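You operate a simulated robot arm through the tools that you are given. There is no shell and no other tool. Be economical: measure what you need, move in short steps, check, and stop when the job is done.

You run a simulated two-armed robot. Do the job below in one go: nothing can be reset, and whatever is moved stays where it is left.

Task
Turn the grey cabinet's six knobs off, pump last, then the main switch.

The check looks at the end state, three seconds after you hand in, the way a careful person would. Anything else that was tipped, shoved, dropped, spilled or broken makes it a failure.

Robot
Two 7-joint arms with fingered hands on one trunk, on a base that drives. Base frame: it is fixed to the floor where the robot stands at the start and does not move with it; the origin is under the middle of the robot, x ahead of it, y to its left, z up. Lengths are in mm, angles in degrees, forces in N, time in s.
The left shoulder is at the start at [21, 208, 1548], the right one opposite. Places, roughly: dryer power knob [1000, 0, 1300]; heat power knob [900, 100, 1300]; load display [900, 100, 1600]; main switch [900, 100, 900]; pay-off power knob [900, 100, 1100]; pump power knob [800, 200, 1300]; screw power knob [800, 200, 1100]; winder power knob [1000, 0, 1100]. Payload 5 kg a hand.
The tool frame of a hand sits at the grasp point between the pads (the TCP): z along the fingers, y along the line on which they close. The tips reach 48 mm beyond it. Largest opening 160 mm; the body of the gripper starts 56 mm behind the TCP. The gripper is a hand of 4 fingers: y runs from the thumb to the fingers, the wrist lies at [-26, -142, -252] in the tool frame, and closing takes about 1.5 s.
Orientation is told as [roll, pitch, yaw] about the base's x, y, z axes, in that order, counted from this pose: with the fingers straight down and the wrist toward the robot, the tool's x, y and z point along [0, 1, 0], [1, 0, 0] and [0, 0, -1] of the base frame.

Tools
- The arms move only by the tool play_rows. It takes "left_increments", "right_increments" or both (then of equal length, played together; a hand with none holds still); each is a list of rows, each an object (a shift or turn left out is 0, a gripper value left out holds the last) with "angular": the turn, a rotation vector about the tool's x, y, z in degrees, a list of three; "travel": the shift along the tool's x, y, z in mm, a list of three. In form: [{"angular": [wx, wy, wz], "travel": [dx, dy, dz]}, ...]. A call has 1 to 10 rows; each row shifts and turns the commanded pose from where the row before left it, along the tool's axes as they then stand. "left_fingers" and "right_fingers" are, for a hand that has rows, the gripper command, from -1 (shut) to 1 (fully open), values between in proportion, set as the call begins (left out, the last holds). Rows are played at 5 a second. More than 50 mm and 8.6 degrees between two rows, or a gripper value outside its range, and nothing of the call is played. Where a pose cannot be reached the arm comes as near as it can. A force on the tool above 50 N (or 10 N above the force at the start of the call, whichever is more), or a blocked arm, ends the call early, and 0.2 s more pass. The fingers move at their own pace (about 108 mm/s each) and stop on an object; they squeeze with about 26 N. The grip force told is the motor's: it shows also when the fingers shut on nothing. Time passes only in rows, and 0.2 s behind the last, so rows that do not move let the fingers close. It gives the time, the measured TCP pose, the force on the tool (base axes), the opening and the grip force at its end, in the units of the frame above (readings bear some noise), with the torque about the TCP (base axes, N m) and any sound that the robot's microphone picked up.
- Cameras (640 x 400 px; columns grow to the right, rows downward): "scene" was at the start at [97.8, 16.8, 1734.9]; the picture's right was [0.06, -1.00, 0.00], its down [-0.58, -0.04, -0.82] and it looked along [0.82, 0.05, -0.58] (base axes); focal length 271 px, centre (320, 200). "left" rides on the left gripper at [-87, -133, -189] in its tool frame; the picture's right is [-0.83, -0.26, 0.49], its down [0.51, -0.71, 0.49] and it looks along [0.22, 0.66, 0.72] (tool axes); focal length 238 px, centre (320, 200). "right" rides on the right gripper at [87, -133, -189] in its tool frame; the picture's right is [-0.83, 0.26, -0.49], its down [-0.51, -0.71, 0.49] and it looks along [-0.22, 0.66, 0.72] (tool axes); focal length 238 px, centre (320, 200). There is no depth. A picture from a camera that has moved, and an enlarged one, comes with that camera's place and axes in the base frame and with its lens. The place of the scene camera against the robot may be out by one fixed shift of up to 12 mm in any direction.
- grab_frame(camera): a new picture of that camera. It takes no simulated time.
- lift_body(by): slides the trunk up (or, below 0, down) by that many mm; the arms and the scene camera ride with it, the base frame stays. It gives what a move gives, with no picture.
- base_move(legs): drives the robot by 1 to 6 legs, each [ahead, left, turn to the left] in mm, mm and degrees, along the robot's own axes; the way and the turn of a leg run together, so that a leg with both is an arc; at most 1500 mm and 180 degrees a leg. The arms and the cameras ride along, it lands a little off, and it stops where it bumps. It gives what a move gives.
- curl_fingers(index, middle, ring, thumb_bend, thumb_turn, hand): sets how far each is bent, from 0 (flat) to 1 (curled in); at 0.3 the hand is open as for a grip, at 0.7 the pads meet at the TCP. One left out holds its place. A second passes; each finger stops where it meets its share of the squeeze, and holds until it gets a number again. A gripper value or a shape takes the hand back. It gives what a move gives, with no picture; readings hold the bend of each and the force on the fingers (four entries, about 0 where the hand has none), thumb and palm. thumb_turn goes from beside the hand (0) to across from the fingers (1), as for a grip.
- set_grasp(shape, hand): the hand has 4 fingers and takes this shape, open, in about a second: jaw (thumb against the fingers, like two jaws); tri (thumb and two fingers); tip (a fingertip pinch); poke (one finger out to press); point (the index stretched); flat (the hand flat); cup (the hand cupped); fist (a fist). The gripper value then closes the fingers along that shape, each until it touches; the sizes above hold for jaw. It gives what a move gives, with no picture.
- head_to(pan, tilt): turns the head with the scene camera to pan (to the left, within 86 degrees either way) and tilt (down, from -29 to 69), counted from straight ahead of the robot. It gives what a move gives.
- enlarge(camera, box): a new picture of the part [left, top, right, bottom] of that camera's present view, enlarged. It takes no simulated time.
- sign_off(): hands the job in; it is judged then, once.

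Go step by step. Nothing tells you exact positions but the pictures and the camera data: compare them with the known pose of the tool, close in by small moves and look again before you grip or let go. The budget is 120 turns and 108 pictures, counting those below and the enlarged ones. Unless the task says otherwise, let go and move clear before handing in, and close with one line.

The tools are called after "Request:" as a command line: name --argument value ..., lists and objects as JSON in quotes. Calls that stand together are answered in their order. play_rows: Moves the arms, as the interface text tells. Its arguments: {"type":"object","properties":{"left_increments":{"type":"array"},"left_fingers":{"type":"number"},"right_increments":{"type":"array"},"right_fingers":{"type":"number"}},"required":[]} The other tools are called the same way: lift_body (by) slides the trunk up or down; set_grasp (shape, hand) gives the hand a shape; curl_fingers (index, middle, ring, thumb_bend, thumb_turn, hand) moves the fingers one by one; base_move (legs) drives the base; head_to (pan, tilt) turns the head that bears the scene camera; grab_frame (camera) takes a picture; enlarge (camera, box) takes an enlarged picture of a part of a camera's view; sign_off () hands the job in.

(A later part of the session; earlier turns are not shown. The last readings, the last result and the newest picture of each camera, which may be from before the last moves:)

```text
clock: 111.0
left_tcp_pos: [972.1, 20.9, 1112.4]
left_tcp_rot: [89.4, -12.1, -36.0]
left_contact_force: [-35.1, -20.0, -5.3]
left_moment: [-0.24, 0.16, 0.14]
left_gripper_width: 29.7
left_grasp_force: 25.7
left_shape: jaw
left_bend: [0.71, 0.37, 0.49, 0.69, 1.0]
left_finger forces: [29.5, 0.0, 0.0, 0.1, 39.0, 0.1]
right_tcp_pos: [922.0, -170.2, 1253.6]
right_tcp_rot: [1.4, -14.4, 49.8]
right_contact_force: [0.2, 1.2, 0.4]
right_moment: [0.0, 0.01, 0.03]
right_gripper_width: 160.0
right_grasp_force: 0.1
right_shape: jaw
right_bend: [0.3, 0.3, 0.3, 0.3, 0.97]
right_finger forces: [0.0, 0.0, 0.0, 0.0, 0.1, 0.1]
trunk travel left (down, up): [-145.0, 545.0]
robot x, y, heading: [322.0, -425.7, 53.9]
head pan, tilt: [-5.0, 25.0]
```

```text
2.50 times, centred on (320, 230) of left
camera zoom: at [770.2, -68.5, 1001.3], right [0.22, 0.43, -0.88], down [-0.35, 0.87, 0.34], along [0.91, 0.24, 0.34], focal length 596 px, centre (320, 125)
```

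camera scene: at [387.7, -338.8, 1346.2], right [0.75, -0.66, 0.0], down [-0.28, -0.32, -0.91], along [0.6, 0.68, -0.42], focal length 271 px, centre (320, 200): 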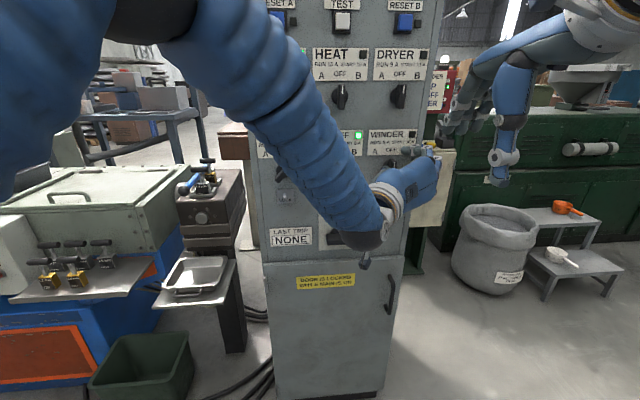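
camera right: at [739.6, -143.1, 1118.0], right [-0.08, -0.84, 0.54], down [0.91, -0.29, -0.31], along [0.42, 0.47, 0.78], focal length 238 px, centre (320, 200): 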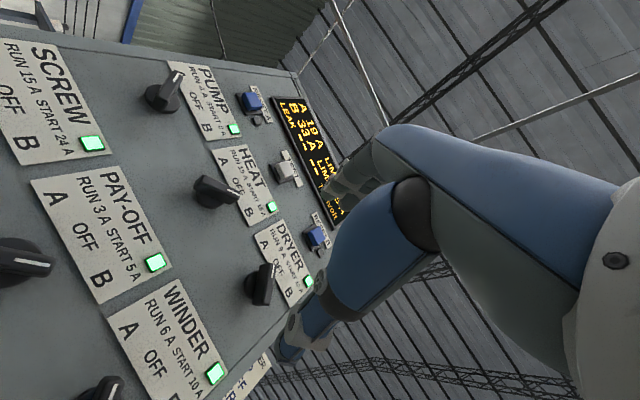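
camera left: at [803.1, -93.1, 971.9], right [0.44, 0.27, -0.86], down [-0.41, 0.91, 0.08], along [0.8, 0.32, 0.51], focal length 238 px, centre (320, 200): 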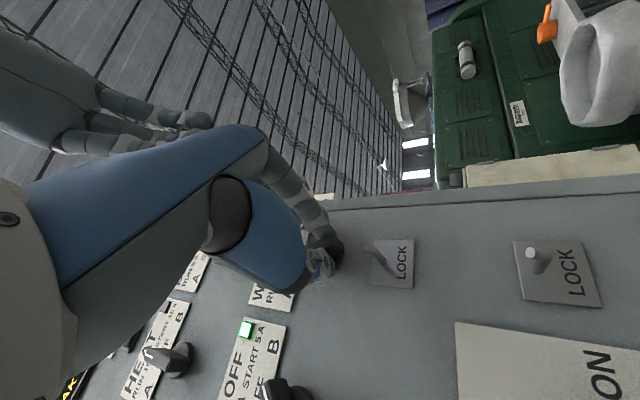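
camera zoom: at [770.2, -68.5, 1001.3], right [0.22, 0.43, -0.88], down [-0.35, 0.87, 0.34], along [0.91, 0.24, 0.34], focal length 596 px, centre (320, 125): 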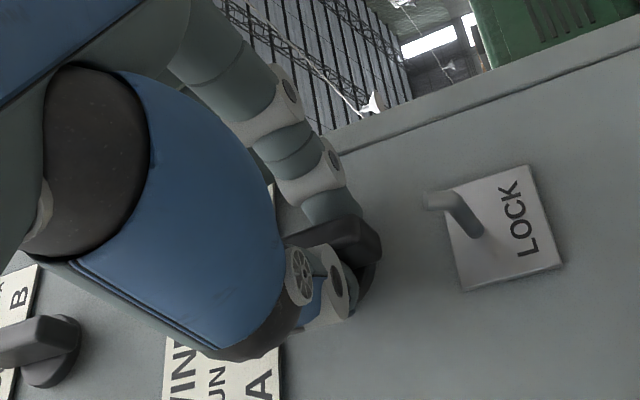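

The winder turned freely and its LED is off, so the locks don't block switching off. I finish to vertical, release, and back off.

Request:
play_rows --left_increments '[{"angular": [0, 0, 6]}, {"angular": [0, 0, 6]}]'

Request:
play_rows --left_increments '[{}, {}, {}, {}, {}, {}, {"travel": [0, 0, -30]}, {"travel": [0, 0, -40]}, {"travel": [0, 0, -45]}]' --left_fingers 1

Request:
play_rows --left_increments '[{"travel": [0, -44, 0]}, {"travel": [0, -44, 0]}, {"travel": [0, -44, 0]}, {"angular": [0, 0, 8]}, {"angular": [0, 0, 8]}, {"angular": [0, 0, 8]}, {"angular": [0, 0, 8]}, {"angular": [0, 0, 8]}, {"angular": [0, 0, 5]}]'

Request:
grab_frame --camera "scene"

Request:
grab_frame --camera "left"

```text
clock: 111.7
left_tcp_pos: [972.1, 19.7, 1113.7]
left_tcp_rot: [89.3, -0.2, -36.1]
left_contact_force: [-37.5, -17.7, -1.9]
left_moment: [-0.28, 0.12, 0.35]
left_gripper_width: 29.7
left_grasp_force: 25.7
left_shape: jaw
left_bend: [0.71, 0.37, 0.49, 0.69, 1.0]
left_finger forces: [27.2, 0.0, 0.1, 0.1, 40.9, 0.0]
right_tcp_pos: [921.0, -170.3, 1254.4]
right_tcp_rot: [1.3, -14.4, 49.8]
right_contact_force: [-0.2, -0.3, 0.3]
right_moment: [0.0, -0.01, 0.01]
right_gripper_width: 160.1
right_grasp_force: 0.1
right_shape: jaw
right_bend: [0.3, 0.3, 0.3, 0.3, 0.97]
right_finger forces: [0.0, 0.0, 0.0, 0.0, 0.0, 0.0]
trunk travel left (down, up): [-145.0, 545.0]
robot x, y, heading: [323.8, -422.4, 53.3]
head pan, tilt: [-5.0, 25.0]
```

```text
clock: 113.7
left_tcp_pos: [904.2, -73.2, 1113.2]
left_tcp_rot: [89.5, -0.2, -36.1]
left_contact_force: [-1.0, -1.3, 1.1]
left_moment: [-0.05, 0.04, 0.05]
left_gripper_width: 159.7
left_grasp_force: 0.1
left_shape: jaw
left_bend: [0.3, 0.3, 0.3, 0.3, 0.98]
left_finger forces: [0.1, 0.1, 0.0, 0.1, 0.0, 0.1]
right_tcp_pos: [923.5, -171.1, 1252.9]
right_tcp_rot: [1.4, -14.4, 49.8]
right_contact_force: [0.7, -0.9, 0.5]
right_moment: [0.04, -0.09, -0.03]
right_gripper_width: 159.8
right_grasp_force: 0.1
right_shape: jaw
right_bend: [0.3, 0.3, 0.3, 0.3, 0.97]
right_finger forces: [0.0, 0.0, 0.0, 0.0, 0.0, 0.0]
trunk travel left (down, up): [-145.0, 545.0]
robot x, y, heading: [321.5, -426.3, 53.8]
head pan, tilt: [-5.0, 25.0]
```

```text
clock: 115.7
left_tcp_pos: [799.9, 6.5, 1111.5]
left_tcp_rot: [88.9, 44.9, -36.9]
left_contact_force: [0.7, -0.4, -0.3]
left_moment: [-0.01, -0.04, -0.02]
left_gripper_width: 159.9
left_grasp_force: 0.1
left_shape: jaw
left_bend: [0.3, 0.3, 0.3, 0.3, 0.97]
left_finger forces: [0.1, 0.0, 0.0, 0.0, 0.0, 0.0]
right_tcp_pos: [924.1, -169.9, 1251.7]
right_tcp_rot: [1.4, -14.3, 49.9]
right_contact_force: [1.0, 0.6, -0.7]
right_moment: [0.0, -0.01, 0.02]
right_gripper_width: 160.1
right_grasp_force: 0.1
right_shape: jaw
right_bend: [0.3, 0.3, 0.3, 0.3, 0.97]
right_finger forces: [0.0, 0.0, 0.0, 0.0, 0.1, 0.0]
trunk travel left (down, up): [-145.0, 545.0]
robot x, y, heading: [324.7, -428.0, 53.8]
head pan, tilt: [-5.0, 25.0]
```

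```text
40 pictures are left
camera scene: at [390.6, -337.3, 1345.9], right [0.75, -0.66, 0.0], down [-0.28, -0.32, -0.91], along [0.6, 0.68, -0.42], focal length 271 px, centre (320, 200)
```

scene: 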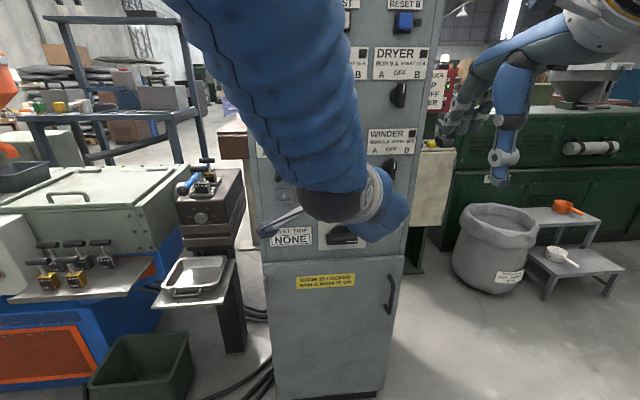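

```text
39 pictures are left
camera left: at [563.3, -54.9, 1146.1], right [-0.34, 0.84, -0.41], down [0.18, 0.49, 0.85], along [0.92, 0.22, -0.32], focal length 238 px, centre (320, 200)
```

left: 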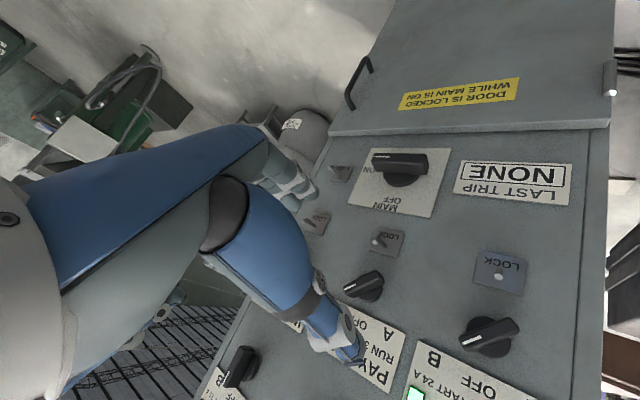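

Winder is vertical. Pay-off is nearly on axis; I offset slightly up-right to keep fingers away from its lock pin and advance.

Request:
play_rows --left_increments '[{"travel": [6, -5, 30]}, {"travel": [0, 0, 40]}, {"travel": [0, 0, 20]}, {}]'

Request:
grab_frame --camera "left"

```text
clock: 116.7
left_tcp_pos: [853.0, 77.4, 1116.7]
left_tcp_rot: [89.1, 44.8, -36.9]
left_contact_force: [0.7, -0.6, 0.4]
left_moment: [0.0, 0.01, 0.02]
left_gripper_width: 159.9
left_grasp_force: 0.0
left_shape: jaw
left_bend: [0.3, 0.3, 0.3, 0.3, 0.97]
left_finger forces: [0.1, 0.0, 0.0, 0.1, 0.0, 0.0]
right_tcp_pos: [923.9, -169.2, 1253.9]
right_tcp_rot: [1.4, -14.4, 49.8]
right_contact_force: [0.1, -0.5, -0.1]
right_moment: [0.0, -0.02, 0.01]
right_gripper_width: 159.8
right_grasp_force: 0.0
right_shape: jaw
right_bend: [0.3, 0.3, 0.3, 0.3, 0.97]
right_finger forces: [0.1, 0.0, 0.1, 0.0, 0.1, 0.0]
trunk travel left (down, up): [-145.0, 545.0]
robot x, y, heading: [322.4, -426.2, 54.0]
head pan, tilt: [-5.0, 25.0]
```

```text
38 pictures are left
camera left: at [616.3, 17.0, 1151.6], right [-0.34, 0.84, -0.42], down [0.18, 0.49, 0.85], along [0.92, 0.22, -0.32], focal length 238 px, centre (320, 200)
```

left: 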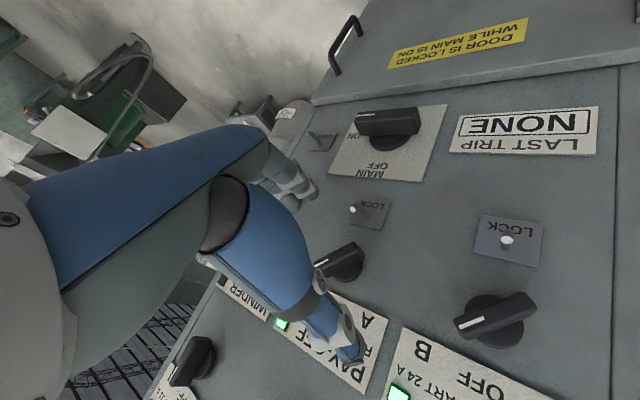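

Request:
play_rows --left_increments '[{"travel": [-4, -5, 28]}, {}]'

Request:
play_rows --left_increments '[{}, {}, {}, {}, {}, {}, {}, {}]' --left_fingers -1

Request:
grab_frame --camera "left"

```text
clock: 117.2
left_tcp_pos: [863.0, 104.0, 1118.7]
left_tcp_rot: [89.1, 44.8, -36.8]
left_contact_force: [0.0, -0.3, 0.6]
left_moment: [0.02, -0.02, 0.04]
left_gripper_width: 159.9
left_grasp_force: 0.1
left_shape: jaw
left_bend: [0.3, 0.3, 0.3, 0.3, 0.97]
left_finger forces: [0.0, 0.1, 0.1, 0.0, 0.0, 0.0]
right_tcp_pos: [924.6, -172.5, 1252.3]
right_tcp_rot: [1.4, -14.3, 49.8]
right_contact_force: [-1.3, -0.6, 1.4]
right_moment: [0.05, -0.02, -0.04]
right_gripper_width: 160.3
right_grasp_force: 0.0
right_shape: jaw
right_bend: [0.3, 0.3, 0.3, 0.3, 0.97]
right_finger forces: [0.0, 0.0, 0.0, 0.1, 0.1, 0.0]
trunk travel left (down, up): [-145.0, 545.0]
robot x, y, heading: [323.2, -423.9, 53.9]
head pan, tilt: [-5.0, 25.0]
```

```text
clock: 119.2
left_tcp_pos: [865.3, 97.2, 1109.9]
left_tcp_rot: [88.0, 45.0, -38.1]
left_contact_force: [8.3, -9.0, -9.7]
left_moment: [-0.46, 0.24, -0.49]
left_gripper_width: 22.0
left_grasp_force: 25.8
left_shape: jaw
left_bend: [0.7, 0.7, 0.7, 0.76, 1.0]
left_finger forces: [23.0, 6.4, 0.1, 0.0, 8.3, 0.1]
right_tcp_pos: [925.5, -171.3, 1252.4]
right_tcp_rot: [1.4, -14.2, 49.7]
right_contact_force: [-1.1, 0.8, 0.0]
right_moment: [-0.05, -0.04, -0.03]
right_gripper_width: 160.1
right_grasp_force: 0.1
right_shape: jaw
right_bend: [0.3, 0.3, 0.3, 0.3, 0.97]
right_finger forces: [0.1, 0.1, 0.0, 0.0, 0.1, 0.0]
trunk travel left (down, up): [-145.0, 545.0]
robot x, y, heading: [322.7, -429.3, 53.7]
head pan, tilt: [-5.0, 25.0]
stopped in row 8 (left hand): the force on the tool passed its limit at 50 N (the readings are from after the stop); the commanded pose is now the measured one
```

```text
37 pictures are left
camera left: at [629.5, 37.9, 1147.2], right [-0.34, 0.84, -0.42], down [0.19, 0.5, 0.85], along [0.92, 0.2, -0.33], focal length 238 px, centre (320, 200)
```

left: 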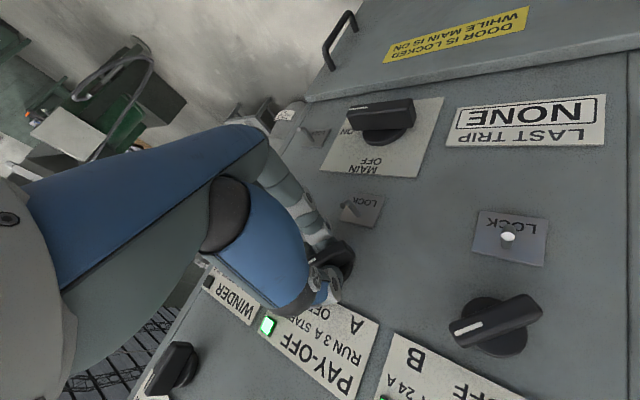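

Gripped like heat. Turning counter-clockwise 45° in two parts.

Request:
play_rows --left_increments '[{"angular": [0, 0, -7.5]}, {"angular": [0, 0, -7.5]}, {"angular": [0, 0, -7.5]}]'

Request:
play_rows --left_increments '[{"angular": [0, 0, -7.5]}, {"angular": [0, 0, -7.5]}, {"angular": [0, 0, -7]}]'

Request:
grab_frame --camera "scene"

Request:
grab_frame --camera "left"

```text
clock: 120.0
left_tcp_pos: [865.5, 96.3, 1114.0]
left_tcp_rot: [89.0, 22.3, -37.0]
left_contact_force: [11.0, -21.0, 4.0]
left_moment: [0.02, 0.01, -0.81]
left_gripper_width: 22.2
left_grasp_force: 26.3
left_shape: jaw
left_bend: [0.7, 0.7, 0.7, 0.76, 1.0]
left_finger forces: [27.6, 7.4, 0.0, 0.1, 7.8, 0.0]
right_tcp_pos: [925.3, -173.0, 1251.9]
right_tcp_rot: [1.6, -14.3, 49.7]
right_contact_force: [0.1, -0.7, 0.5]
right_moment: [0.0, 0.02, -0.01]
right_gripper_width: 160.1
right_grasp_force: 0.0
right_shape: jaw
right_bend: [0.3, 0.3, 0.3, 0.3, 0.97]
right_finger forces: [0.0, 0.1, 0.0, 0.0, 0.0, 0.0]
trunk travel left (down, up): [-145.0, 545.0]
robot x, y, heading: [324.6, -422.4, 53.6]
head pan, tilt: [-5.0, 25.0]
```

```text
clock: 120.8
left_tcp_pos: [866.2, 96.6, 1117.5]
left_tcp_rot: [89.1, 0.2, -36.5]
left_contact_force: [15.3, -20.0, 24.4]
left_moment: [0.82, -0.33, -0.94]
left_gripper_width: 22.1
left_grasp_force: 25.2
left_shape: jaw
left_bend: [0.7, 0.7, 0.7, 0.76, 1.0]
left_finger forces: [23.7, 10.6, 0.1, 0.1, 4.9, 0.1]
right_tcp_pos: [924.5, -173.7, 1252.3]
right_tcp_rot: [1.5, -14.4, 49.7]
right_contact_force: [0.0, 0.1, 0.7]
right_moment: [0.02, 0.01, 0.02]
right_gripper_width: 160.0
right_grasp_force: 0.0
right_shape: jaw
right_bend: [0.3, 0.3, 0.3, 0.3, 0.97]
right_finger forces: [0.0, 0.0, 0.1, 0.1, 0.1, 0.1]
trunk travel left (down, up): [-145.0, 545.0]
robot x, y, heading: [322.8, -426.0, 53.6]
head pan, tilt: [-5.0, 25.0]
```

```text
36 pictures are left
camera scene: at [390.8, -340.7, 1346.3], right [0.75, -0.66, 0.0], down [-0.28, -0.32, -0.91], along [0.6, 0.68, -0.42], focal length 271 px, centre (320, 200)
```

scene: 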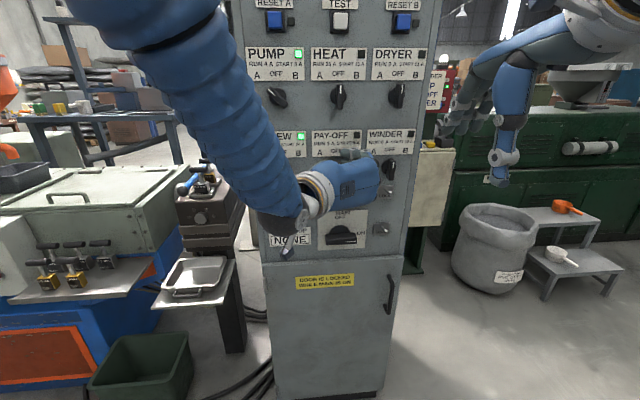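

```text
35 pictures are left
camera left: at [646.0, 22.6, 1033.6], right [0.07, 0.54, -0.84], down [-0.27, 0.82, 0.5], along [0.96, 0.19, 0.2], focal length 238 px, centre (320, 200)
```

left: 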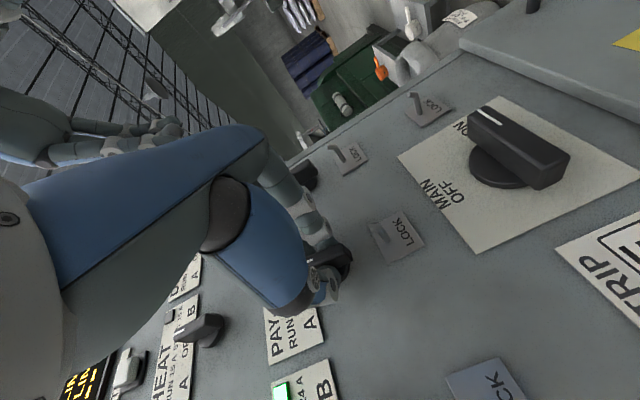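

Pay-off LED is off. Release, back off, go to the screw column at the B roll.

Request:
play_rows --left_increments '[{}, {}, {}, {}, {}, {}, {"travel": [0, 0, -30]}, {"travel": [0, 0, -40]}, {"travel": [0, 0, -45]}]' --left_fingers 1

Request:
play_rows --left_increments '[{"travel": [0, -47, 0]}, {"travel": [0, -47, 0]}, {"travel": [0, -46, 0]}, {"angular": [0, 0, 8]}, {"angular": [0, 0, 8]}, {"angular": [0, 0, 8]}, {"angular": [0, 0, 8]}, {"angular": [0, 0, 8]}, {"angular": [0, 0, 5]}]'

Request:
grab_frame --camera "scene"

Request:
grab_frame --camera "left"

```text
clock: 122.8
left_tcp_pos: [795.1, 5.6, 1115.8]
left_tcp_rot: [88.9, 0.4, -36.4]
left_contact_force: [-0.2, -1.5, 0.5]
left_moment: [-0.01, 0.0, 0.07]
left_gripper_width: 159.6
left_grasp_force: 0.0
left_shape: jaw
left_bend: [0.3, 0.3, 0.3, 0.3, 0.98]
left_finger forces: [0.0, 0.1, 0.0, 0.0, 0.1, 0.1]
right_tcp_pos: [923.5, -172.8, 1253.7]
right_tcp_rot: [1.3, -14.4, 49.7]
right_contact_force: [-0.6, -0.7, 1.3]
right_moment: [0.13, -0.02, -0.02]
right_gripper_width: 159.9
right_grasp_force: 0.1
right_shape: jaw
right_bend: [0.3, 0.3, 0.3, 0.3, 0.97]
right_finger forces: [0.1, 0.1, 0.0, 0.1, 0.0, 0.1]
trunk travel left (down, up): [-145.0, 545.0]
robot x, y, heading: [321.9, -423.1, 53.7]
head pan, tilt: [-5.0, 25.0]
```

```text
clock: 124.8
left_tcp_pos: [684.1, 91.6, 1113.9]
left_tcp_rot: [88.3, 45.6, -37.7]
left_contact_force: [-0.5, 0.0, 0.7]
left_moment: [-0.01, 0.02, -0.04]
left_gripper_width: 159.9
left_grasp_force: 0.0
left_shape: jaw
left_bend: [0.3, 0.3, 0.3, 0.3, 0.98]
left_finger forces: [0.0, 0.0, 0.1, 0.0, 0.0, 0.1]
right_tcp_pos: [923.7, -170.4, 1251.7]
right_tcp_rot: [1.3, -14.3, 49.7]
right_contact_force: [0.0, 1.1, 0.7]
right_moment: [-0.04, -0.05, -0.02]
right_gripper_width: 160.0
right_grasp_force: 0.1
right_shape: jaw
right_bend: [0.3, 0.3, 0.3, 0.3, 0.97]
right_finger forces: [0.0, 0.0, 0.0, 0.1, 0.0, 0.0]
trunk travel left (down, up): [-145.0, 545.0]
robot x, y, heading: [328.3, -425.7, 53.9]
head pan, tilt: [-5.0, 25.0]
```

```text
34 pictures are left
camera scene: at [390.4, -337.4, 1345.9], right [0.75, -0.66, 0.0], down [-0.28, -0.32, -0.91], along [0.6, 0.68, -0.42], focal length 271 px, centre (320, 200)
```

scene: 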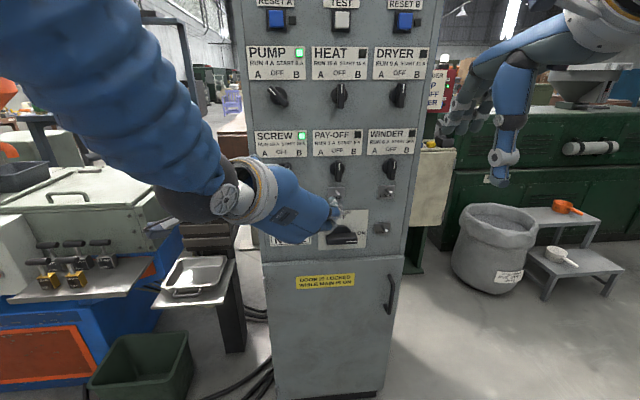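

```text
33 pictures are left
camera left: at [447.4, 30.3, 1153.4], right [-0.34, 0.85, -0.41], down [0.19, 0.49, 0.85], along [0.92, 0.21, -0.33], focal length 238 px, centre (320, 200)
```

left: 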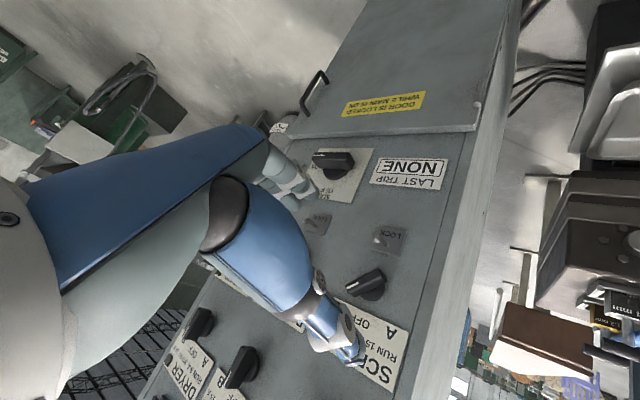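

Same offset as pay-off, so the same approach. Advance, grip, turn.

Request:
play_rows --left_increments '[{"travel": [1, -10, 30]}, {"travel": [0, 0, 40]}, {"travel": [0, 0, 30]}, {"travel": [0, 0, 17]}, {}]'

Request:
play_rows --left_increments '[{}, {}, {}, {}, {}, {}, {}, {}]' --left_fingers -1

Request:
grab_frame --camera "left"

```text
clock: 126.0
left_tcp_pos: [747.4, 189.1, 1119.5]
left_tcp_rot: [88.3, 45.4, -37.6]
left_contact_force: [1.0, -1.0, 0.3]
left_moment: [-0.01, 0.02, 0.01]
left_gripper_width: 160.2
left_grasp_force: 0.0
left_shape: jaw
left_bend: [0.3, 0.3, 0.3, 0.3, 0.98]
left_finger forces: [0.1, 0.0, 0.0, 0.0, 0.1, 0.0]
right_tcp_pos: [924.4, -169.8, 1252.2]
right_tcp_rot: [1.4, -14.3, 49.7]
right_contact_force: [-0.9, -0.5, 1.0]
right_moment: [0.04, 0.01, -0.02]
right_gripper_width: 160.0
right_grasp_force: 0.1
right_shape: jaw
right_bend: [0.3, 0.3, 0.3, 0.3, 0.97]
right_finger forces: [0.1, 0.1, 0.0, 0.0, 0.0, 0.0]
trunk travel left (down, up): [-145.0, 545.0]
robot x, y, heading: [325.4, -425.4, 54.0]
head pan, tilt: [-5.0, 25.0]
```

```text
clock: 127.6
left_tcp_pos: [751.6, 180.8, 1112.7]
left_tcp_rot: [87.3, 45.5, -39.0]
left_contact_force: [4.1, -11.8, -7.0]
left_moment: [-0.32, 0.17, -0.37]
left_gripper_width: 23.6
left_grasp_force: 25.6
left_shape: jaw
left_bend: [0.7, 0.7, 0.7, 0.76, 1.0]
left_finger forces: [22.6, 4.9, 0.0, 0.1, 8.2, 0.0]
right_tcp_pos: [925.1, -172.5, 1251.7]
right_tcp_rot: [1.5, -14.3, 49.5]
right_contact_force: [-0.9, 1.2, 0.0]
right_moment: [-0.04, -0.07, 0.0]
right_gripper_width: 159.8
right_grasp_force: 0.2
right_shape: jaw
right_bend: [0.3, 0.3, 0.3, 0.3, 0.97]
right_finger forces: [0.1, 0.0, 0.0, 0.0, 0.0, 0.2]
trunk travel left (down, up): [-145.0, 545.0]
robot x, y, heading: [323.9, -423.9, 53.9]
head pan, tilt: [-5.0, 25.0]
stopped in row 7 (left hand): the force on the tool passed its limit at 51 N (the readings are from after the stop); the commanded pose is now the measured one
```

```text
32 pictures are left
camera left: at [514.1, 123.4, 1152.6], right [-0.33, 0.85, -0.42], down [0.21, 0.5, 0.84], along [0.92, 0.2, -0.34], focal length 238 px, centre (320, 200)
```

left: 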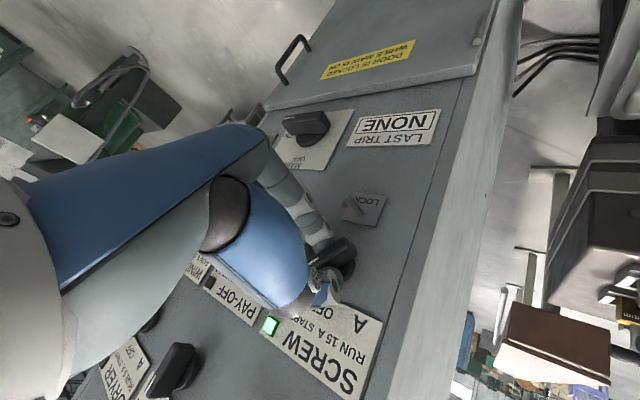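

Request:
play_rows --left_increments '[{"angular": [0, 0, -7.5]}, {"angular": [0, 0, -7.5]}, {"angular": [0, 0, -7.5]}]'

Request:
play_rows --left_increments '[{"angular": [0, 0, -7.5]}, {"angular": [0, 0, -7.5]}, {"angular": [0, 0, -7.5]}]'

Request:
grab_frame --camera "scene"

```text
clock: 128.4
left_tcp_pos: [751.3, 180.0, 1117.6]
left_tcp_rot: [88.5, 22.9, -37.7]
left_contact_force: [9.0, -18.9, 8.6]
left_moment: [0.23, -0.07, -0.71]
left_gripper_width: 23.0
left_grasp_force: 26.4
left_shape: jaw
left_bend: [0.7, 0.7, 0.7, 0.76, 1.0]
left_finger forces: [24.2, 6.2, 0.0, 0.0, 7.9, 0.0]
right_tcp_pos: [925.3, -173.6, 1253.3]
right_tcp_rot: [1.6, -14.3, 49.6]
right_contact_force: [-0.4, -0.1, 0.8]
right_moment: [0.0, -0.01, -0.02]
right_gripper_width: 159.9
right_grasp_force: 0.0
right_shape: jaw
right_bend: [0.3, 0.3, 0.3, 0.3, 0.97]
right_finger forces: [0.0, 0.0, 0.0, 0.0, 0.0, 0.0]
trunk travel left (down, up): [-145.0, 545.0]
robot x, y, heading: [324.7, -424.7, 53.8]
head pan, tilt: [-5.0, 25.0]
```

```text
clock: 129.2
left_tcp_pos: [749.7, 181.1, 1116.4]
left_tcp_rot: [88.6, 0.5, -36.9]
left_contact_force: [10.5, -16.8, 21.0]
left_moment: [0.71, -0.25, -0.63]
left_gripper_width: 22.8
left_grasp_force: 26.0
left_shape: jaw
left_bend: [0.7, 0.7, 0.7, 0.75, 1.0]
left_finger forces: [18.2, 8.6, 0.0, 0.1, 7.2, 0.0]
right_tcp_pos: [925.5, -175.3, 1253.0]
right_tcp_rot: [1.6, -14.3, 49.7]
right_contact_force: [-0.1, 0.5, 0.0]
right_moment: [0.0, -0.02, 0.01]
right_gripper_width: 160.3
right_grasp_force: 0.1
right_shape: jaw
right_bend: [0.3, 0.3, 0.3, 0.3, 0.97]
right_finger forces: [0.0, 0.0, 0.0, 0.0, 0.0, 0.0]
trunk travel left (down, up): [-145.0, 545.0]
robot x, y, heading: [326.6, -423.5, 53.7]
head pan, tilt: [-5.0, 25.0]
```

```text
31 pictures are left
camera scene: at [390.7, -341.1, 1346.2], right [0.75, -0.66, 0.0], down [-0.28, -0.32, -0.91], along [0.6, 0.68, -0.42], focal length 271 px, centre (320, 200)
```

scene: 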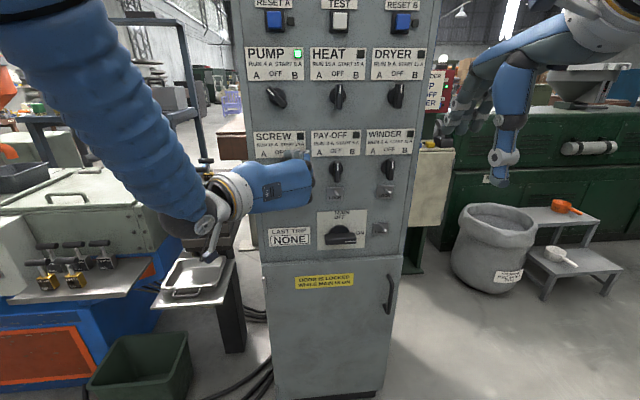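

Screw is off; only pump remains lit. Release, back off, raise trunk 175, roll to the A grip for the pump.

Request:
play_rows --left_increments '[{}, {}, {}, {}, {}, {}, {"travel": [0, 0, -30]}, {"travel": [0, 0, -40]}, {"travel": [0, 0, -45]}]' --left_fingers 1

Request:
lift_body --by 175

Request:
play_rows --left_increments '[{"angular": [0, 0, -7.5]}, {"angular": [0, 0, -7.5]}, {"angular": [0, 0, -7.5]}, {"angular": [0, 0, -7.5]}, {"angular": [0, 0, -7.5]}, {"angular": [0, 0, -7.5]}, {}]'

Request:
grab_frame --camera "left"

```text
clock: 131.2
left_tcp_pos: [678.5, 88.1, 1118.9]
left_tcp_rot: [88.4, 0.5, -36.8]
left_contact_force: [0.0, -1.1, 0.5]
left_moment: [-0.01, -0.01, 0.04]
left_gripper_width: 159.7
left_grasp_force: 0.0
left_shape: jaw
left_bend: [0.3, 0.3, 0.3, 0.3, 0.98]
left_finger forces: [0.1, 0.0, 0.1, 0.0, 0.0, 0.0]
right_tcp_pos: [923.6, -174.5, 1253.6]
right_tcp_rot: [1.4, -14.5, 49.6]
right_contact_force: [-0.7, -0.7, 0.1]
right_moment: [0.08, -0.04, 0.01]
right_gripper_width: 159.7
right_grasp_force: 0.0
right_shape: jaw
right_bend: [0.3, 0.3, 0.3, 0.3, 0.97]
right_finger forces: [0.1, 0.1, 0.1, 0.0, 0.0, 0.0]
trunk travel left (down, up): [-145.0, 545.0]
robot x, y, heading: [322.4, -424.1, 53.8]
head pan, tilt: [-5.0, 25.0]
```

```text
clock: 133.1
left_tcp_pos: [679.7, 89.8, 1292.0]
left_tcp_rot: [88.2, 0.5, -36.9]
left_contact_force: [0.7, 0.2, 0.7]
left_moment: [-0.03, 0.0, -0.01]
left_gripper_width: 159.7
left_grasp_force: 0.1
left_shape: jaw
left_bend: [0.3, 0.3, 0.3, 0.3, 0.98]
left_finger forces: [0.0, 0.0, 0.0, 0.0, 0.0, 0.0]
right_tcp_pos: [925.3, -173.0, 1427.7]
right_tcp_rot: [1.3, -14.1, 49.7]
right_contact_force: [0.1, -0.1, -0.2]
right_moment: [-0.01, 0.02, 0.03]
right_gripper_width: 159.8
right_grasp_force: 0.0
right_shape: jaw
right_bend: [0.3, 0.3, 0.3, 0.3, 0.97]
right_finger forces: [0.0, 0.0, 0.0, 0.1, 0.1, 0.0]
trunk travel left (down, up): [-320.0, 370.0]
robot x, y, heading: [325.9, -428.6, 53.9]
head pan, tilt: [-5.0, 25.0]
```

```text
clock: 134.7
left_tcp_pos: [679.0, 89.5, 1292.7]
left_tcp_rot: [87.7, -44.6, -35.2]
left_contact_force: [-0.5, -0.6, 0.0]
left_moment: [0.02, 0.01, 0.0]
left_gripper_width: 159.2
left_grasp_force: 0.1
left_shape: jaw
left_bend: [0.3, 0.3, 0.3, 0.3, 0.98]
left_finger forces: [0.0, 0.0, 0.0, 0.1, 0.0, 0.0]
right_tcp_pos: [923.2, -171.1, 1427.0]
right_tcp_rot: [1.4, -14.4, 49.7]
right_contact_force: [-0.8, 0.3, -0.6]
right_moment: [0.03, -0.03, 0.0]
right_gripper_width: 160.1
right_grasp_force: 0.1
right_shape: jaw
right_bend: [0.3, 0.3, 0.3, 0.3, 0.97]
right_finger forces: [0.0, 0.1, 0.0, 0.1, 0.1, 0.0]
trunk travel left (down, up): [-320.0, 370.0]
robot x, y, heading: [326.3, -430.5, 53.6]
head pan, tilt: [-5.0, 25.0]
```

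```text
30 pictures are left
camera left: at [536.7, -46.2, 1143.6], right [0.6, 0.13, -0.79], down [-0.4, 0.91, -0.15], along [0.7, 0.4, 0.59], focal length 238 px, centre (320, 200)
```

left: 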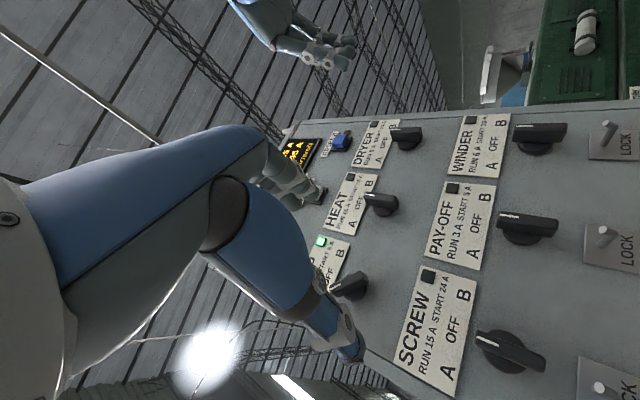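

All five are vertical at OFF. The pump is ~18 mm left and 9 mm up of my axis; correct and advance.

Request:
play_rows --left_increments '[{"travel": [17, -5, 20]}, {"travel": [0, 0, 40]}, {"travel": [0, 0, 30]}, {}]'

Request:
grab_frame --camera "left"

```text
clock: 135.7
left_tcp_pos: [721.5, 171.9, 1298.5]
left_tcp_rot: [87.6, -44.5, -35.2]
left_contact_force: [0.4, -0.4, -0.2]
left_moment: [-0.04, -0.02, -0.02]
left_gripper_width: 159.8
left_grasp_force: 0.1
left_shape: jaw
left_bend: [0.3, 0.3, 0.3, 0.3, 0.97]
left_finger forces: [0.0, 0.0, 0.1, 0.0, 0.1, 0.0]
right_tcp_pos: [924.8, -172.2, 1427.4]
right_tcp_rot: [1.4, -14.3, 49.7]
right_contact_force: [-0.1, -0.7, -0.1]
right_moment: [0.04, -0.04, 0.02]
right_gripper_width: 160.1
right_grasp_force: 0.1
right_shape: jaw
right_bend: [0.3, 0.3, 0.3, 0.3, 0.97]
right_finger forces: [0.0, 0.0, 0.2, 0.0, 0.0, 0.0]
trunk travel left (down, up): [-320.0, 370.0]
robot x, y, heading: [325.9, -426.5, 53.5]
head pan, tilt: [-5.0, 25.0]
```

```text
29 pictures are left
camera left: at [579.1, 36.1, 1148.5], right [0.6, 0.13, -0.79], down [-0.4, 0.91, -0.15], along [0.7, 0.4, 0.59], focal length 238 px, centre (320, 200)
```

left: 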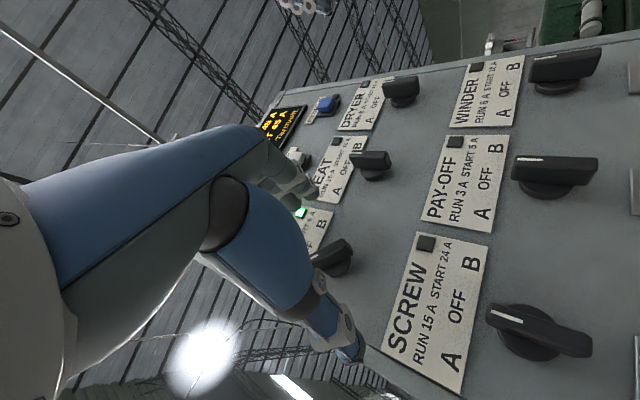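

Centred. Advance 28, grip, and turn clockwise to OFF.

Request:
play_rows --left_increments '[{"travel": [0, 0, 28]}, {}]'

Request:
play_rows --left_increments '[{}, {}, {}, {}, {}, {}, {}, {}]' --left_fingers -1

Request:
play_rows --left_increments '[{"angular": [0, 0, 7.5]}, {"angular": [0, 0, 7.5]}, {"angular": [0, 0, 7.5]}, {"angular": [0, 0, 7.5]}, {"angular": [0, 0, 7.5]}, {"angular": [0, 0, 7.5]}]'

Request:
grab_frame --camera "scene"

```text
clock: 136.3
left_tcp_pos: [739.6, 193.2, 1297.6]
left_tcp_rot: [87.5, -44.6, -35.2]
left_contact_force: [-6.7, -7.3, -0.2]
left_moment: [0.56, -0.57, -0.35]
left_gripper_width: 159.3
left_grasp_force: 0.1
left_shape: jaw
left_bend: [0.3, 0.3, 0.3, 0.3, 0.97]
left_finger forces: [0.0, 9.0, 0.0, 0.0, 0.0, 0.0]
right_tcp_pos: [924.3, -173.8, 1427.2]
right_tcp_rot: [1.4, -14.3, 49.7]
right_contact_force: [-1.0, 0.6, -0.3]
right_moment: [-0.04, 0.02, 0.02]
right_gripper_width: 160.0
right_grasp_force: 0.2
right_shape: jaw
right_bend: [0.3, 0.3, 0.3, 0.3, 0.97]
right_finger forces: [0.0, 0.0, 0.0, 0.0, 0.1, 0.0]
trunk travel left (down, up): [-320.0, 370.0]
robot x, y, heading: [322.5, -428.4, 53.7]
head pan, tilt: [-5.0, 25.0]
```

```text
clock: 138.1
left_tcp_pos: [736.6, 191.0, 1296.9]
left_tcp_rot: [87.5, -44.4, -35.1]
left_contact_force: [-27.2, -34.8, -16.4]
left_moment: [-0.42, 0.29, -0.55]
left_gripper_width: 33.3
left_grasp_force: 26.2
left_shape: jaw
left_bend: [0.71, 0.37, 0.48, 0.71, 1.0]
left_finger forces: [28.7, 0.1, 0.0, 0.1, 45.9, 0.0]
right_tcp_pos: [921.8, -174.4, 1428.7]
right_tcp_rot: [1.4, -14.4, 49.6]
right_contact_force: [-0.2, 0.2, 0.6]
right_moment: [-0.01, 0.02, -0.01]
right_gripper_width: 159.9
right_grasp_force: 0.0
right_shape: jaw
right_bend: [0.3, 0.3, 0.3, 0.3, 0.97]
right_finger forces: [0.0, 0.1, 0.0, 0.0, 0.0, 0.0]
trunk travel left (down, up): [-320.0, 370.0]
robot x, y, heading: [321.9, -427.2, 53.7]
head pan, tilt: [-5.0, 25.0]
```

```text
clock: 139.5
left_tcp_pos: [734.3, 193.5, 1299.8]
left_tcp_rot: [88.5, 0.6, -36.8]
left_contact_force: [-28.6, -27.0, -6.6]
left_moment: [-0.52, 0.32, -0.19]
left_gripper_width: 32.8
left_grasp_force: 26.5
left_shape: jaw
left_bend: [0.71, 0.37, 0.48, 0.71, 1.0]
left_finger forces: [33.1, 0.0, 0.0, 0.0, 40.2, 0.0]
right_tcp_pos: [921.9, -173.9, 1428.8]
right_tcp_rot: [1.5, -14.4, 49.7]
right_contact_force: [-0.2, 0.8, -0.4]
right_moment: [0.03, -0.02, 0.03]
right_gripper_width: 160.0
right_grasp_force: 0.0
right_shape: jaw
right_bend: [0.3, 0.3, 0.3, 0.3, 0.97]
right_finger forces: [0.0, 0.0, 0.0, 0.0, 0.1, 0.0]
trunk travel left (down, up): [-320.0, 370.0]
robot x, y, heading: [325.7, -429.3, 53.7]
head pan, tilt: [-5.0, 25.0]
```

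```text
28 pictures are left
camera scene: at [387.6, -341.2, 1521.3], right [0.75, -0.66, 0.0], down [-0.28, -0.32, -0.91], along [0.6, 0.68, -0.42], focal length 271 px, centre (320, 200)
```

scene: 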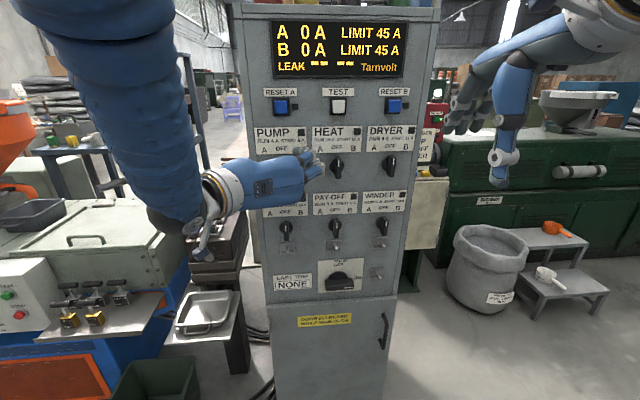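

Meter shows 0/0; all six off. Release, back off, shift to the centre column, then lower for the main switch.

Request:
play_rows --left_increments '[{}, {}, {}, {}, {}, {}, {"travel": [0, 0, -30]}, {"travel": [0, 0, -40]}, {"travel": [0, 0, -45]}]' --left_fingers 1

Request:
play_rows --left_increments '[{"travel": [0, 46, 0]}, {"travel": [0, 46, 0]}, {"travel": [0, 46, 0]}]'

Request:
lift_body --by -310

Request:
play_rows --left_increments '[{"angular": [0, 0, 8.5]}, {"angular": [0, 0, 8.5]}, {"angular": [0, 0, 8.5]}, {"angular": [0, 0, 8.5]}, {"angular": [0, 0, 8.5]}, {"angular": [0, 0, 8.5]}, {"angular": [0, 0, 8.5]}, {"angular": [0, 0, 8.5]}, {"angular": [0, 0, 8.5]}, {"angular": [0, 0, 8.5]}]'

Request:
grab_frame --camera "scene"

```text
clock: 141.5
left_tcp_pos: [667.0, 98.1, 1301.3]
left_tcp_rot: [88.4, 0.5, -36.9]
left_contact_force: [-0.5, -1.1, 0.2]
left_moment: [-0.01, 0.01, 0.07]
left_gripper_width: 159.7
left_grasp_force: 0.1
left_shape: jaw
left_bend: [0.3, 0.3, 0.3, 0.3, 0.98]
left_finger forces: [0.1, 0.0, 0.0, 0.0, 0.1, 0.0]
right_tcp_pos: [923.0, -173.8, 1427.4]
right_tcp_rot: [1.4, -14.4, 49.6]
right_contact_force: [-0.9, -2.0, 1.4]
right_moment: [0.11, -0.05, 0.0]
right_gripper_width: 160.1
right_grasp_force: 0.0
right_shape: jaw
right_bend: [0.3, 0.3, 0.3, 0.3, 0.97]
right_finger forces: [0.0, 0.1, 0.0, 0.0, 0.0, 0.1]
trunk travel left (down, up): [-320.0, 370.0]
robot x, y, heading: [326.0, -428.7, 53.8]
head pan, tilt: [-5.0, 25.0]
```

```text
clock: 142.3
left_tcp_pos: [779.3, 15.5, 1298.7]
left_tcp_rot: [88.4, 0.6, -37.0]
left_contact_force: [0.2, 0.0, -0.4]
left_moment: [0.03, 0.02, 0.12]
left_gripper_width: 159.8
left_grasp_force: 0.1
left_shape: jaw
left_bend: [0.3, 0.3, 0.3, 0.3, 0.98]
left_finger forces: [0.0, 0.1, 0.0, 0.0, 0.0, 0.0]
right_tcp_pos: [926.0, -172.9, 1427.1]
right_tcp_rot: [1.5, -14.2, 49.6]
right_contact_force: [1.0, -0.3, -0.6]
right_moment: [0.07, 0.07, 0.08]
right_gripper_width: 159.9
right_grasp_force: 0.1
right_shape: jaw
right_bend: [0.3, 0.3, 0.3, 0.3, 0.97]
right_finger forces: [0.1, 0.1, 0.0, 0.1, 0.1, 0.1]
trunk travel left (down, up): [-320.0, 370.0]
robot x, y, heading: [325.8, -428.4, 53.8]
head pan, tilt: [-5.0, 25.0]
```

```text
clock: 145.4
left_tcp_pos: [777.8, 16.5, 990.9]
left_tcp_rot: [88.2, 0.6, -36.9]
left_contact_force: [-0.1, -0.5, 0.5]
left_moment: [-0.01, 0.0, 0.01]
left_gripper_width: 160.0
left_grasp_force: 0.1
left_shape: jaw
left_bend: [0.3, 0.3, 0.3, 0.3, 0.98]
left_finger forces: [0.1, 0.0, 0.0, 0.0, 0.1, 0.1]
right_tcp_pos: [924.5, -172.8, 1117.2]
right_tcp_rot: [1.5, -14.3, 49.7]
right_contact_force: [-0.1, 0.1, -0.3]
right_moment: [0.01, -0.02, -0.01]
right_gripper_width: 160.1
right_grasp_force: 0.1
right_shape: jaw
right_bend: [0.3, 0.3, 0.3, 0.3, 0.97]
right_finger forces: [0.1, 0.1, 0.1, 0.0, 0.1, 0.0]
trunk travel left (down, up): [-10.0, 680.0]
robot x, y, heading: [325.1, -425.8, 53.8]
head pan, tilt: [-5.0, 25.0]
```

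```text
clock: 147.6
left_tcp_pos: [757.8, 22.3, 949.7]
left_tcp_rot: [86.8, 69.1, -42.0]
left_contact_force: [-0.2, -0.9, 0.1]
left_moment: [0.01, -0.02, 0.04]
left_gripper_width: 159.8
left_grasp_force: 0.0
left_shape: jaw
left_bend: [0.3, 0.3, 0.3, 0.3, 0.97]
left_finger forces: [0.0, 0.0, 0.0, 0.1, 0.0, 0.0]
left hand out of reach, approached as far as the arm can: row 8, 9, 10
right_tcp_pos: [924.0, -174.0, 1116.9]
right_tcp_rot: [1.4, -14.2, 49.6]
right_contact_force: [-0.1, -0.7, 0.1]
right_moment: [0.05, 0.0, 0.0]
right_gripper_width: 159.9
right_grasp_force: 0.1
right_shape: jaw
right_bend: [0.3, 0.3, 0.3, 0.3, 0.97]
right_finger forces: [0.0, 0.0, 0.1, 0.1, 0.0, 0.0]
trunk travel left (down, up): [-10.0, 680.0]
robot x, y, heading: [324.2, -427.2, 53.9]
head pan, tilt: [-5.0, 25.0]
```

```text
27 pictures are left
camera scene: at [390.7, -338.7, 1210.9], right [0.75, -0.66, 0.0], down [-0.28, -0.32, -0.91], along [0.6, 0.68, -0.42], focal length 271 px, centre (320, 200)
```

scene: 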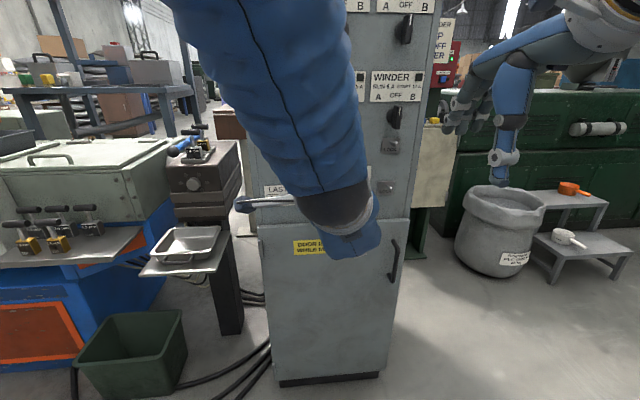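

Roll reaches ~159°, enough to take the horizontal main bar and turn 90° down to ~69°. Check the alignment.

Request:
grab_frame --camera "left"

```text
26 pictures are left
camera left: at [540.5, -42.0, 1048.3], right [-0.37, 0.93, -0.06], down [0.49, 0.26, 0.83], along [0.79, 0.28, -0.55], focal length 238 px, centre (320, 200)
```

left: 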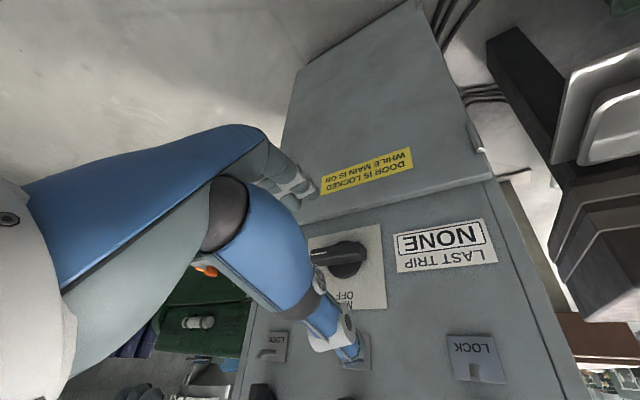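

The main bar is ~21 mm along +y (down) from my axis. Correct and approach to ~45 mm.

Request:
play_rows --left_increments '[{"travel": [5, 21, 20]}, {"travel": [0, 0, 40]}, {"travel": [0, 0, 25]}, {}]'

Request:
grab_frame --camera "left"

```text
clock: 148.6
left_tcp_pos: [797.2, 73.4, 926.0]
left_tcp_rot: [87.0, 68.7, -42.4]
left_contact_force: [1.2, 0.0, -0.6]
left_moment: [0.03, -0.01, -0.03]
left_gripper_width: 159.9
left_grasp_force: 0.1
left_shape: jaw
left_bend: [0.3, 0.3, 0.3, 0.3, 0.97]
left_finger forces: [0.0, 0.0, 0.1, 0.0, 0.1, 0.1]
left hand out of reach, approached as far as the arm can: row 1, 2, 3
right_tcp_pos: [926.2, -172.4, 1117.7]
right_tcp_rot: [1.4, -14.2, 49.6]
right_contact_force: [-0.5, 1.1, -1.3]
right_moment: [0.0, -0.02, -0.01]
right_gripper_width: 159.8
right_grasp_force: 0.2
right_shape: jaw
right_bend: [0.3, 0.3, 0.3, 0.3, 0.97]
right_finger forces: [0.0, 0.0, 0.1, 0.1, 0.0, 0.0]
trunk travel left (down, up): [-10.0, 680.0]
robot x, y, heading: [324.2, -429.0, 53.5]
head pan, tilt: [-5.0, 25.0]
```

```text
25 pictures are left
camera left: at [578.8, 9.4, 1022.1], right [-0.36, 0.93, -0.07], down [0.49, 0.26, 0.83], along [0.79, 0.27, -0.55], focal length 238 px, centre (320, 200)
```

left: 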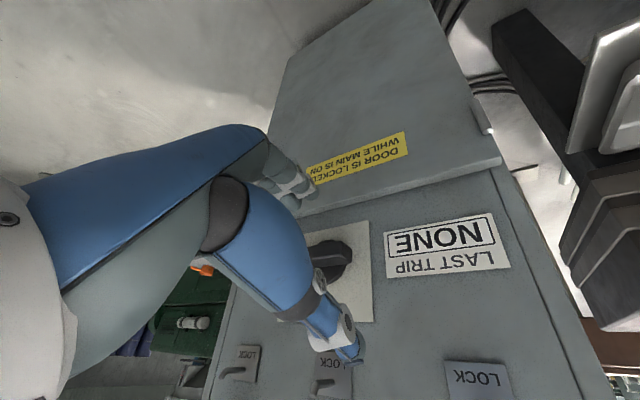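

Bar centre is ~14 mm along x and 9 mm along y from my axis. Try correcting and advancing.

Request:
play_rows --left_increments '[{"travel": [14, 9, 0]}, {"travel": [0, 0, 20]}, {"travel": [0, 0, 20]}, {}]'

Request:
grab_frame --camera "left"

```text
clock: 149.6
left_tcp_pos: [810.5, 94.2, 915.5]
left_tcp_rot: [87.0, 68.8, -42.4]
left_contact_force: [-0.2, 0.4, 0.8]
left_moment: [-0.03, -0.02, 0.02]
left_gripper_width: 159.7
left_grasp_force: 0.1
left_shape: jaw
left_bend: [0.3, 0.3, 0.3, 0.3, 0.97]
left_finger forces: [0.1, 0.1, 0.0, 0.0, 0.0, 0.0]
left hand out of reach, approached as far as the arm can: row 1, 2
right_tcp_pos: [924.0, -173.1, 1117.0]
right_tcp_rot: [1.5, -14.3, 49.8]
right_contact_force: [-0.2, -0.3, 0.7]
right_moment: [0.02, -0.03, -0.02]
right_gripper_width: 160.1
right_grasp_force: 0.0
right_shape: jaw
right_bend: [0.3, 0.3, 0.3, 0.3, 0.97]
right_finger forces: [0.1, 0.0, 0.0, 0.0, 0.1, 0.0]
trunk travel left (down, up): [-10.0, 680.0]
robot x, y, heading: [324.5, -423.4, 53.8]
head pan, tilt: [-5.0, 25.0]
```

```text
24 pictures are left
camera left: at [592.0, 30.2, 1011.8], right [-0.36, 0.93, -0.07], down [0.49, 0.26, 0.84], along [0.79, 0.27, -0.55], focal length 238 px, centre (320, 200)
```

left: 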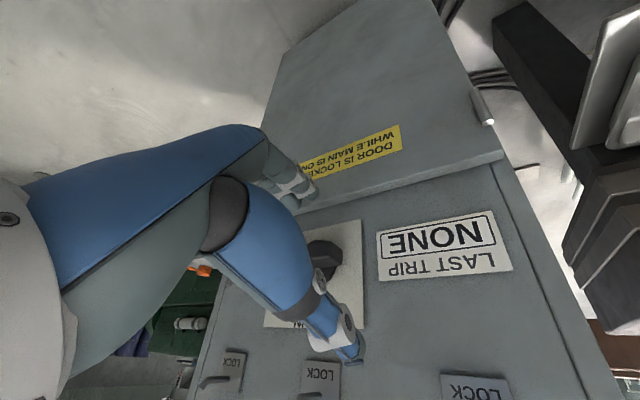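

The arm can't shift further right in this posture, so I use the base: 20 mm right, then 22 ahead.

Request:
base_move --legs '[[0, -20, 0], [22, 0, 0]]'

Request:
grab_frame --camera "left"

Request:
grab_frame --camera "scene"

```text
clock: 150.8
left_tcp_pos: [841.4, 99.9, 914.3]
left_tcp_rot: [86.6, 68.7, -42.6]
left_contact_force: [1.2, 1.1, -2.2]
left_moment: [0.06, -0.09, 0.06]
left_gripper_width: 160.0
left_grasp_force: 0.0
left_shape: jaw
left_bend: [0.3, 0.3, 0.3, 0.3, 0.97]
left_finger forces: [0.1, 0.0, 0.0, 0.0, 0.0, 0.0]
right_tcp_pos: [955.8, -166.4, 1115.4]
right_tcp_rot: [1.4, -14.2, 49.6]
right_contact_force: [2.0, 1.2, -0.4]
right_moment: [-0.08, 0.14, 0.04]
right_gripper_width: 160.0
right_grasp_force: 0.0
right_shape: jaw
right_bend: [0.3, 0.3, 0.3, 0.3, 0.97]
right_finger forces: [0.0, 0.0, 0.0, 0.0, 0.1, 0.0]
trunk travel left (down, up): [-10.0, 680.0]
robot x, y, heading: [356.5, -421.4, 53.5]
head pan, tilt: [-5.0, 25.0]
```

```text
23 pictures are left
camera left: at [622.5, 36.9, 1010.5], right [-0.36, 0.93, -0.07], down [0.49, 0.26, 0.83], along [0.79, 0.27, -0.55], focal length 238 px, centre (320, 200)
```

left: 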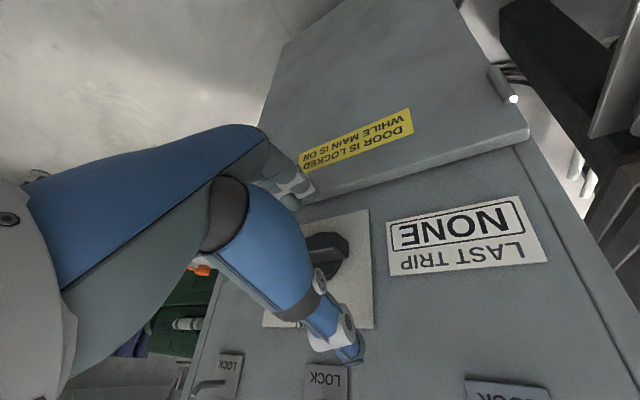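

```text
22 pictures are left
camera scene: at [421.1, -331.7, 1210.7], right [0.75, -0.66, 0.0], down [-0.28, -0.32, -0.91], along [0.6, 0.68, -0.42], focal length 271 px, centre (320, 200)
```

scene: 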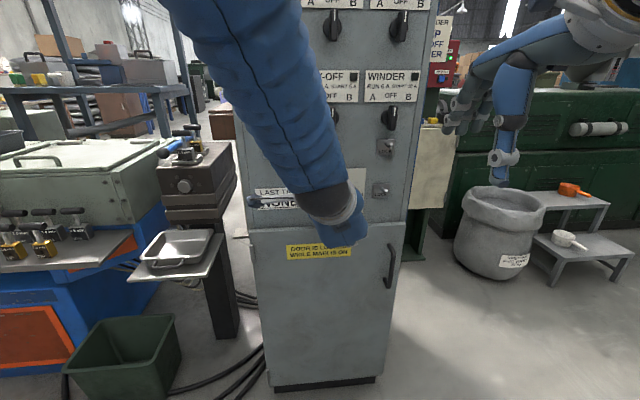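

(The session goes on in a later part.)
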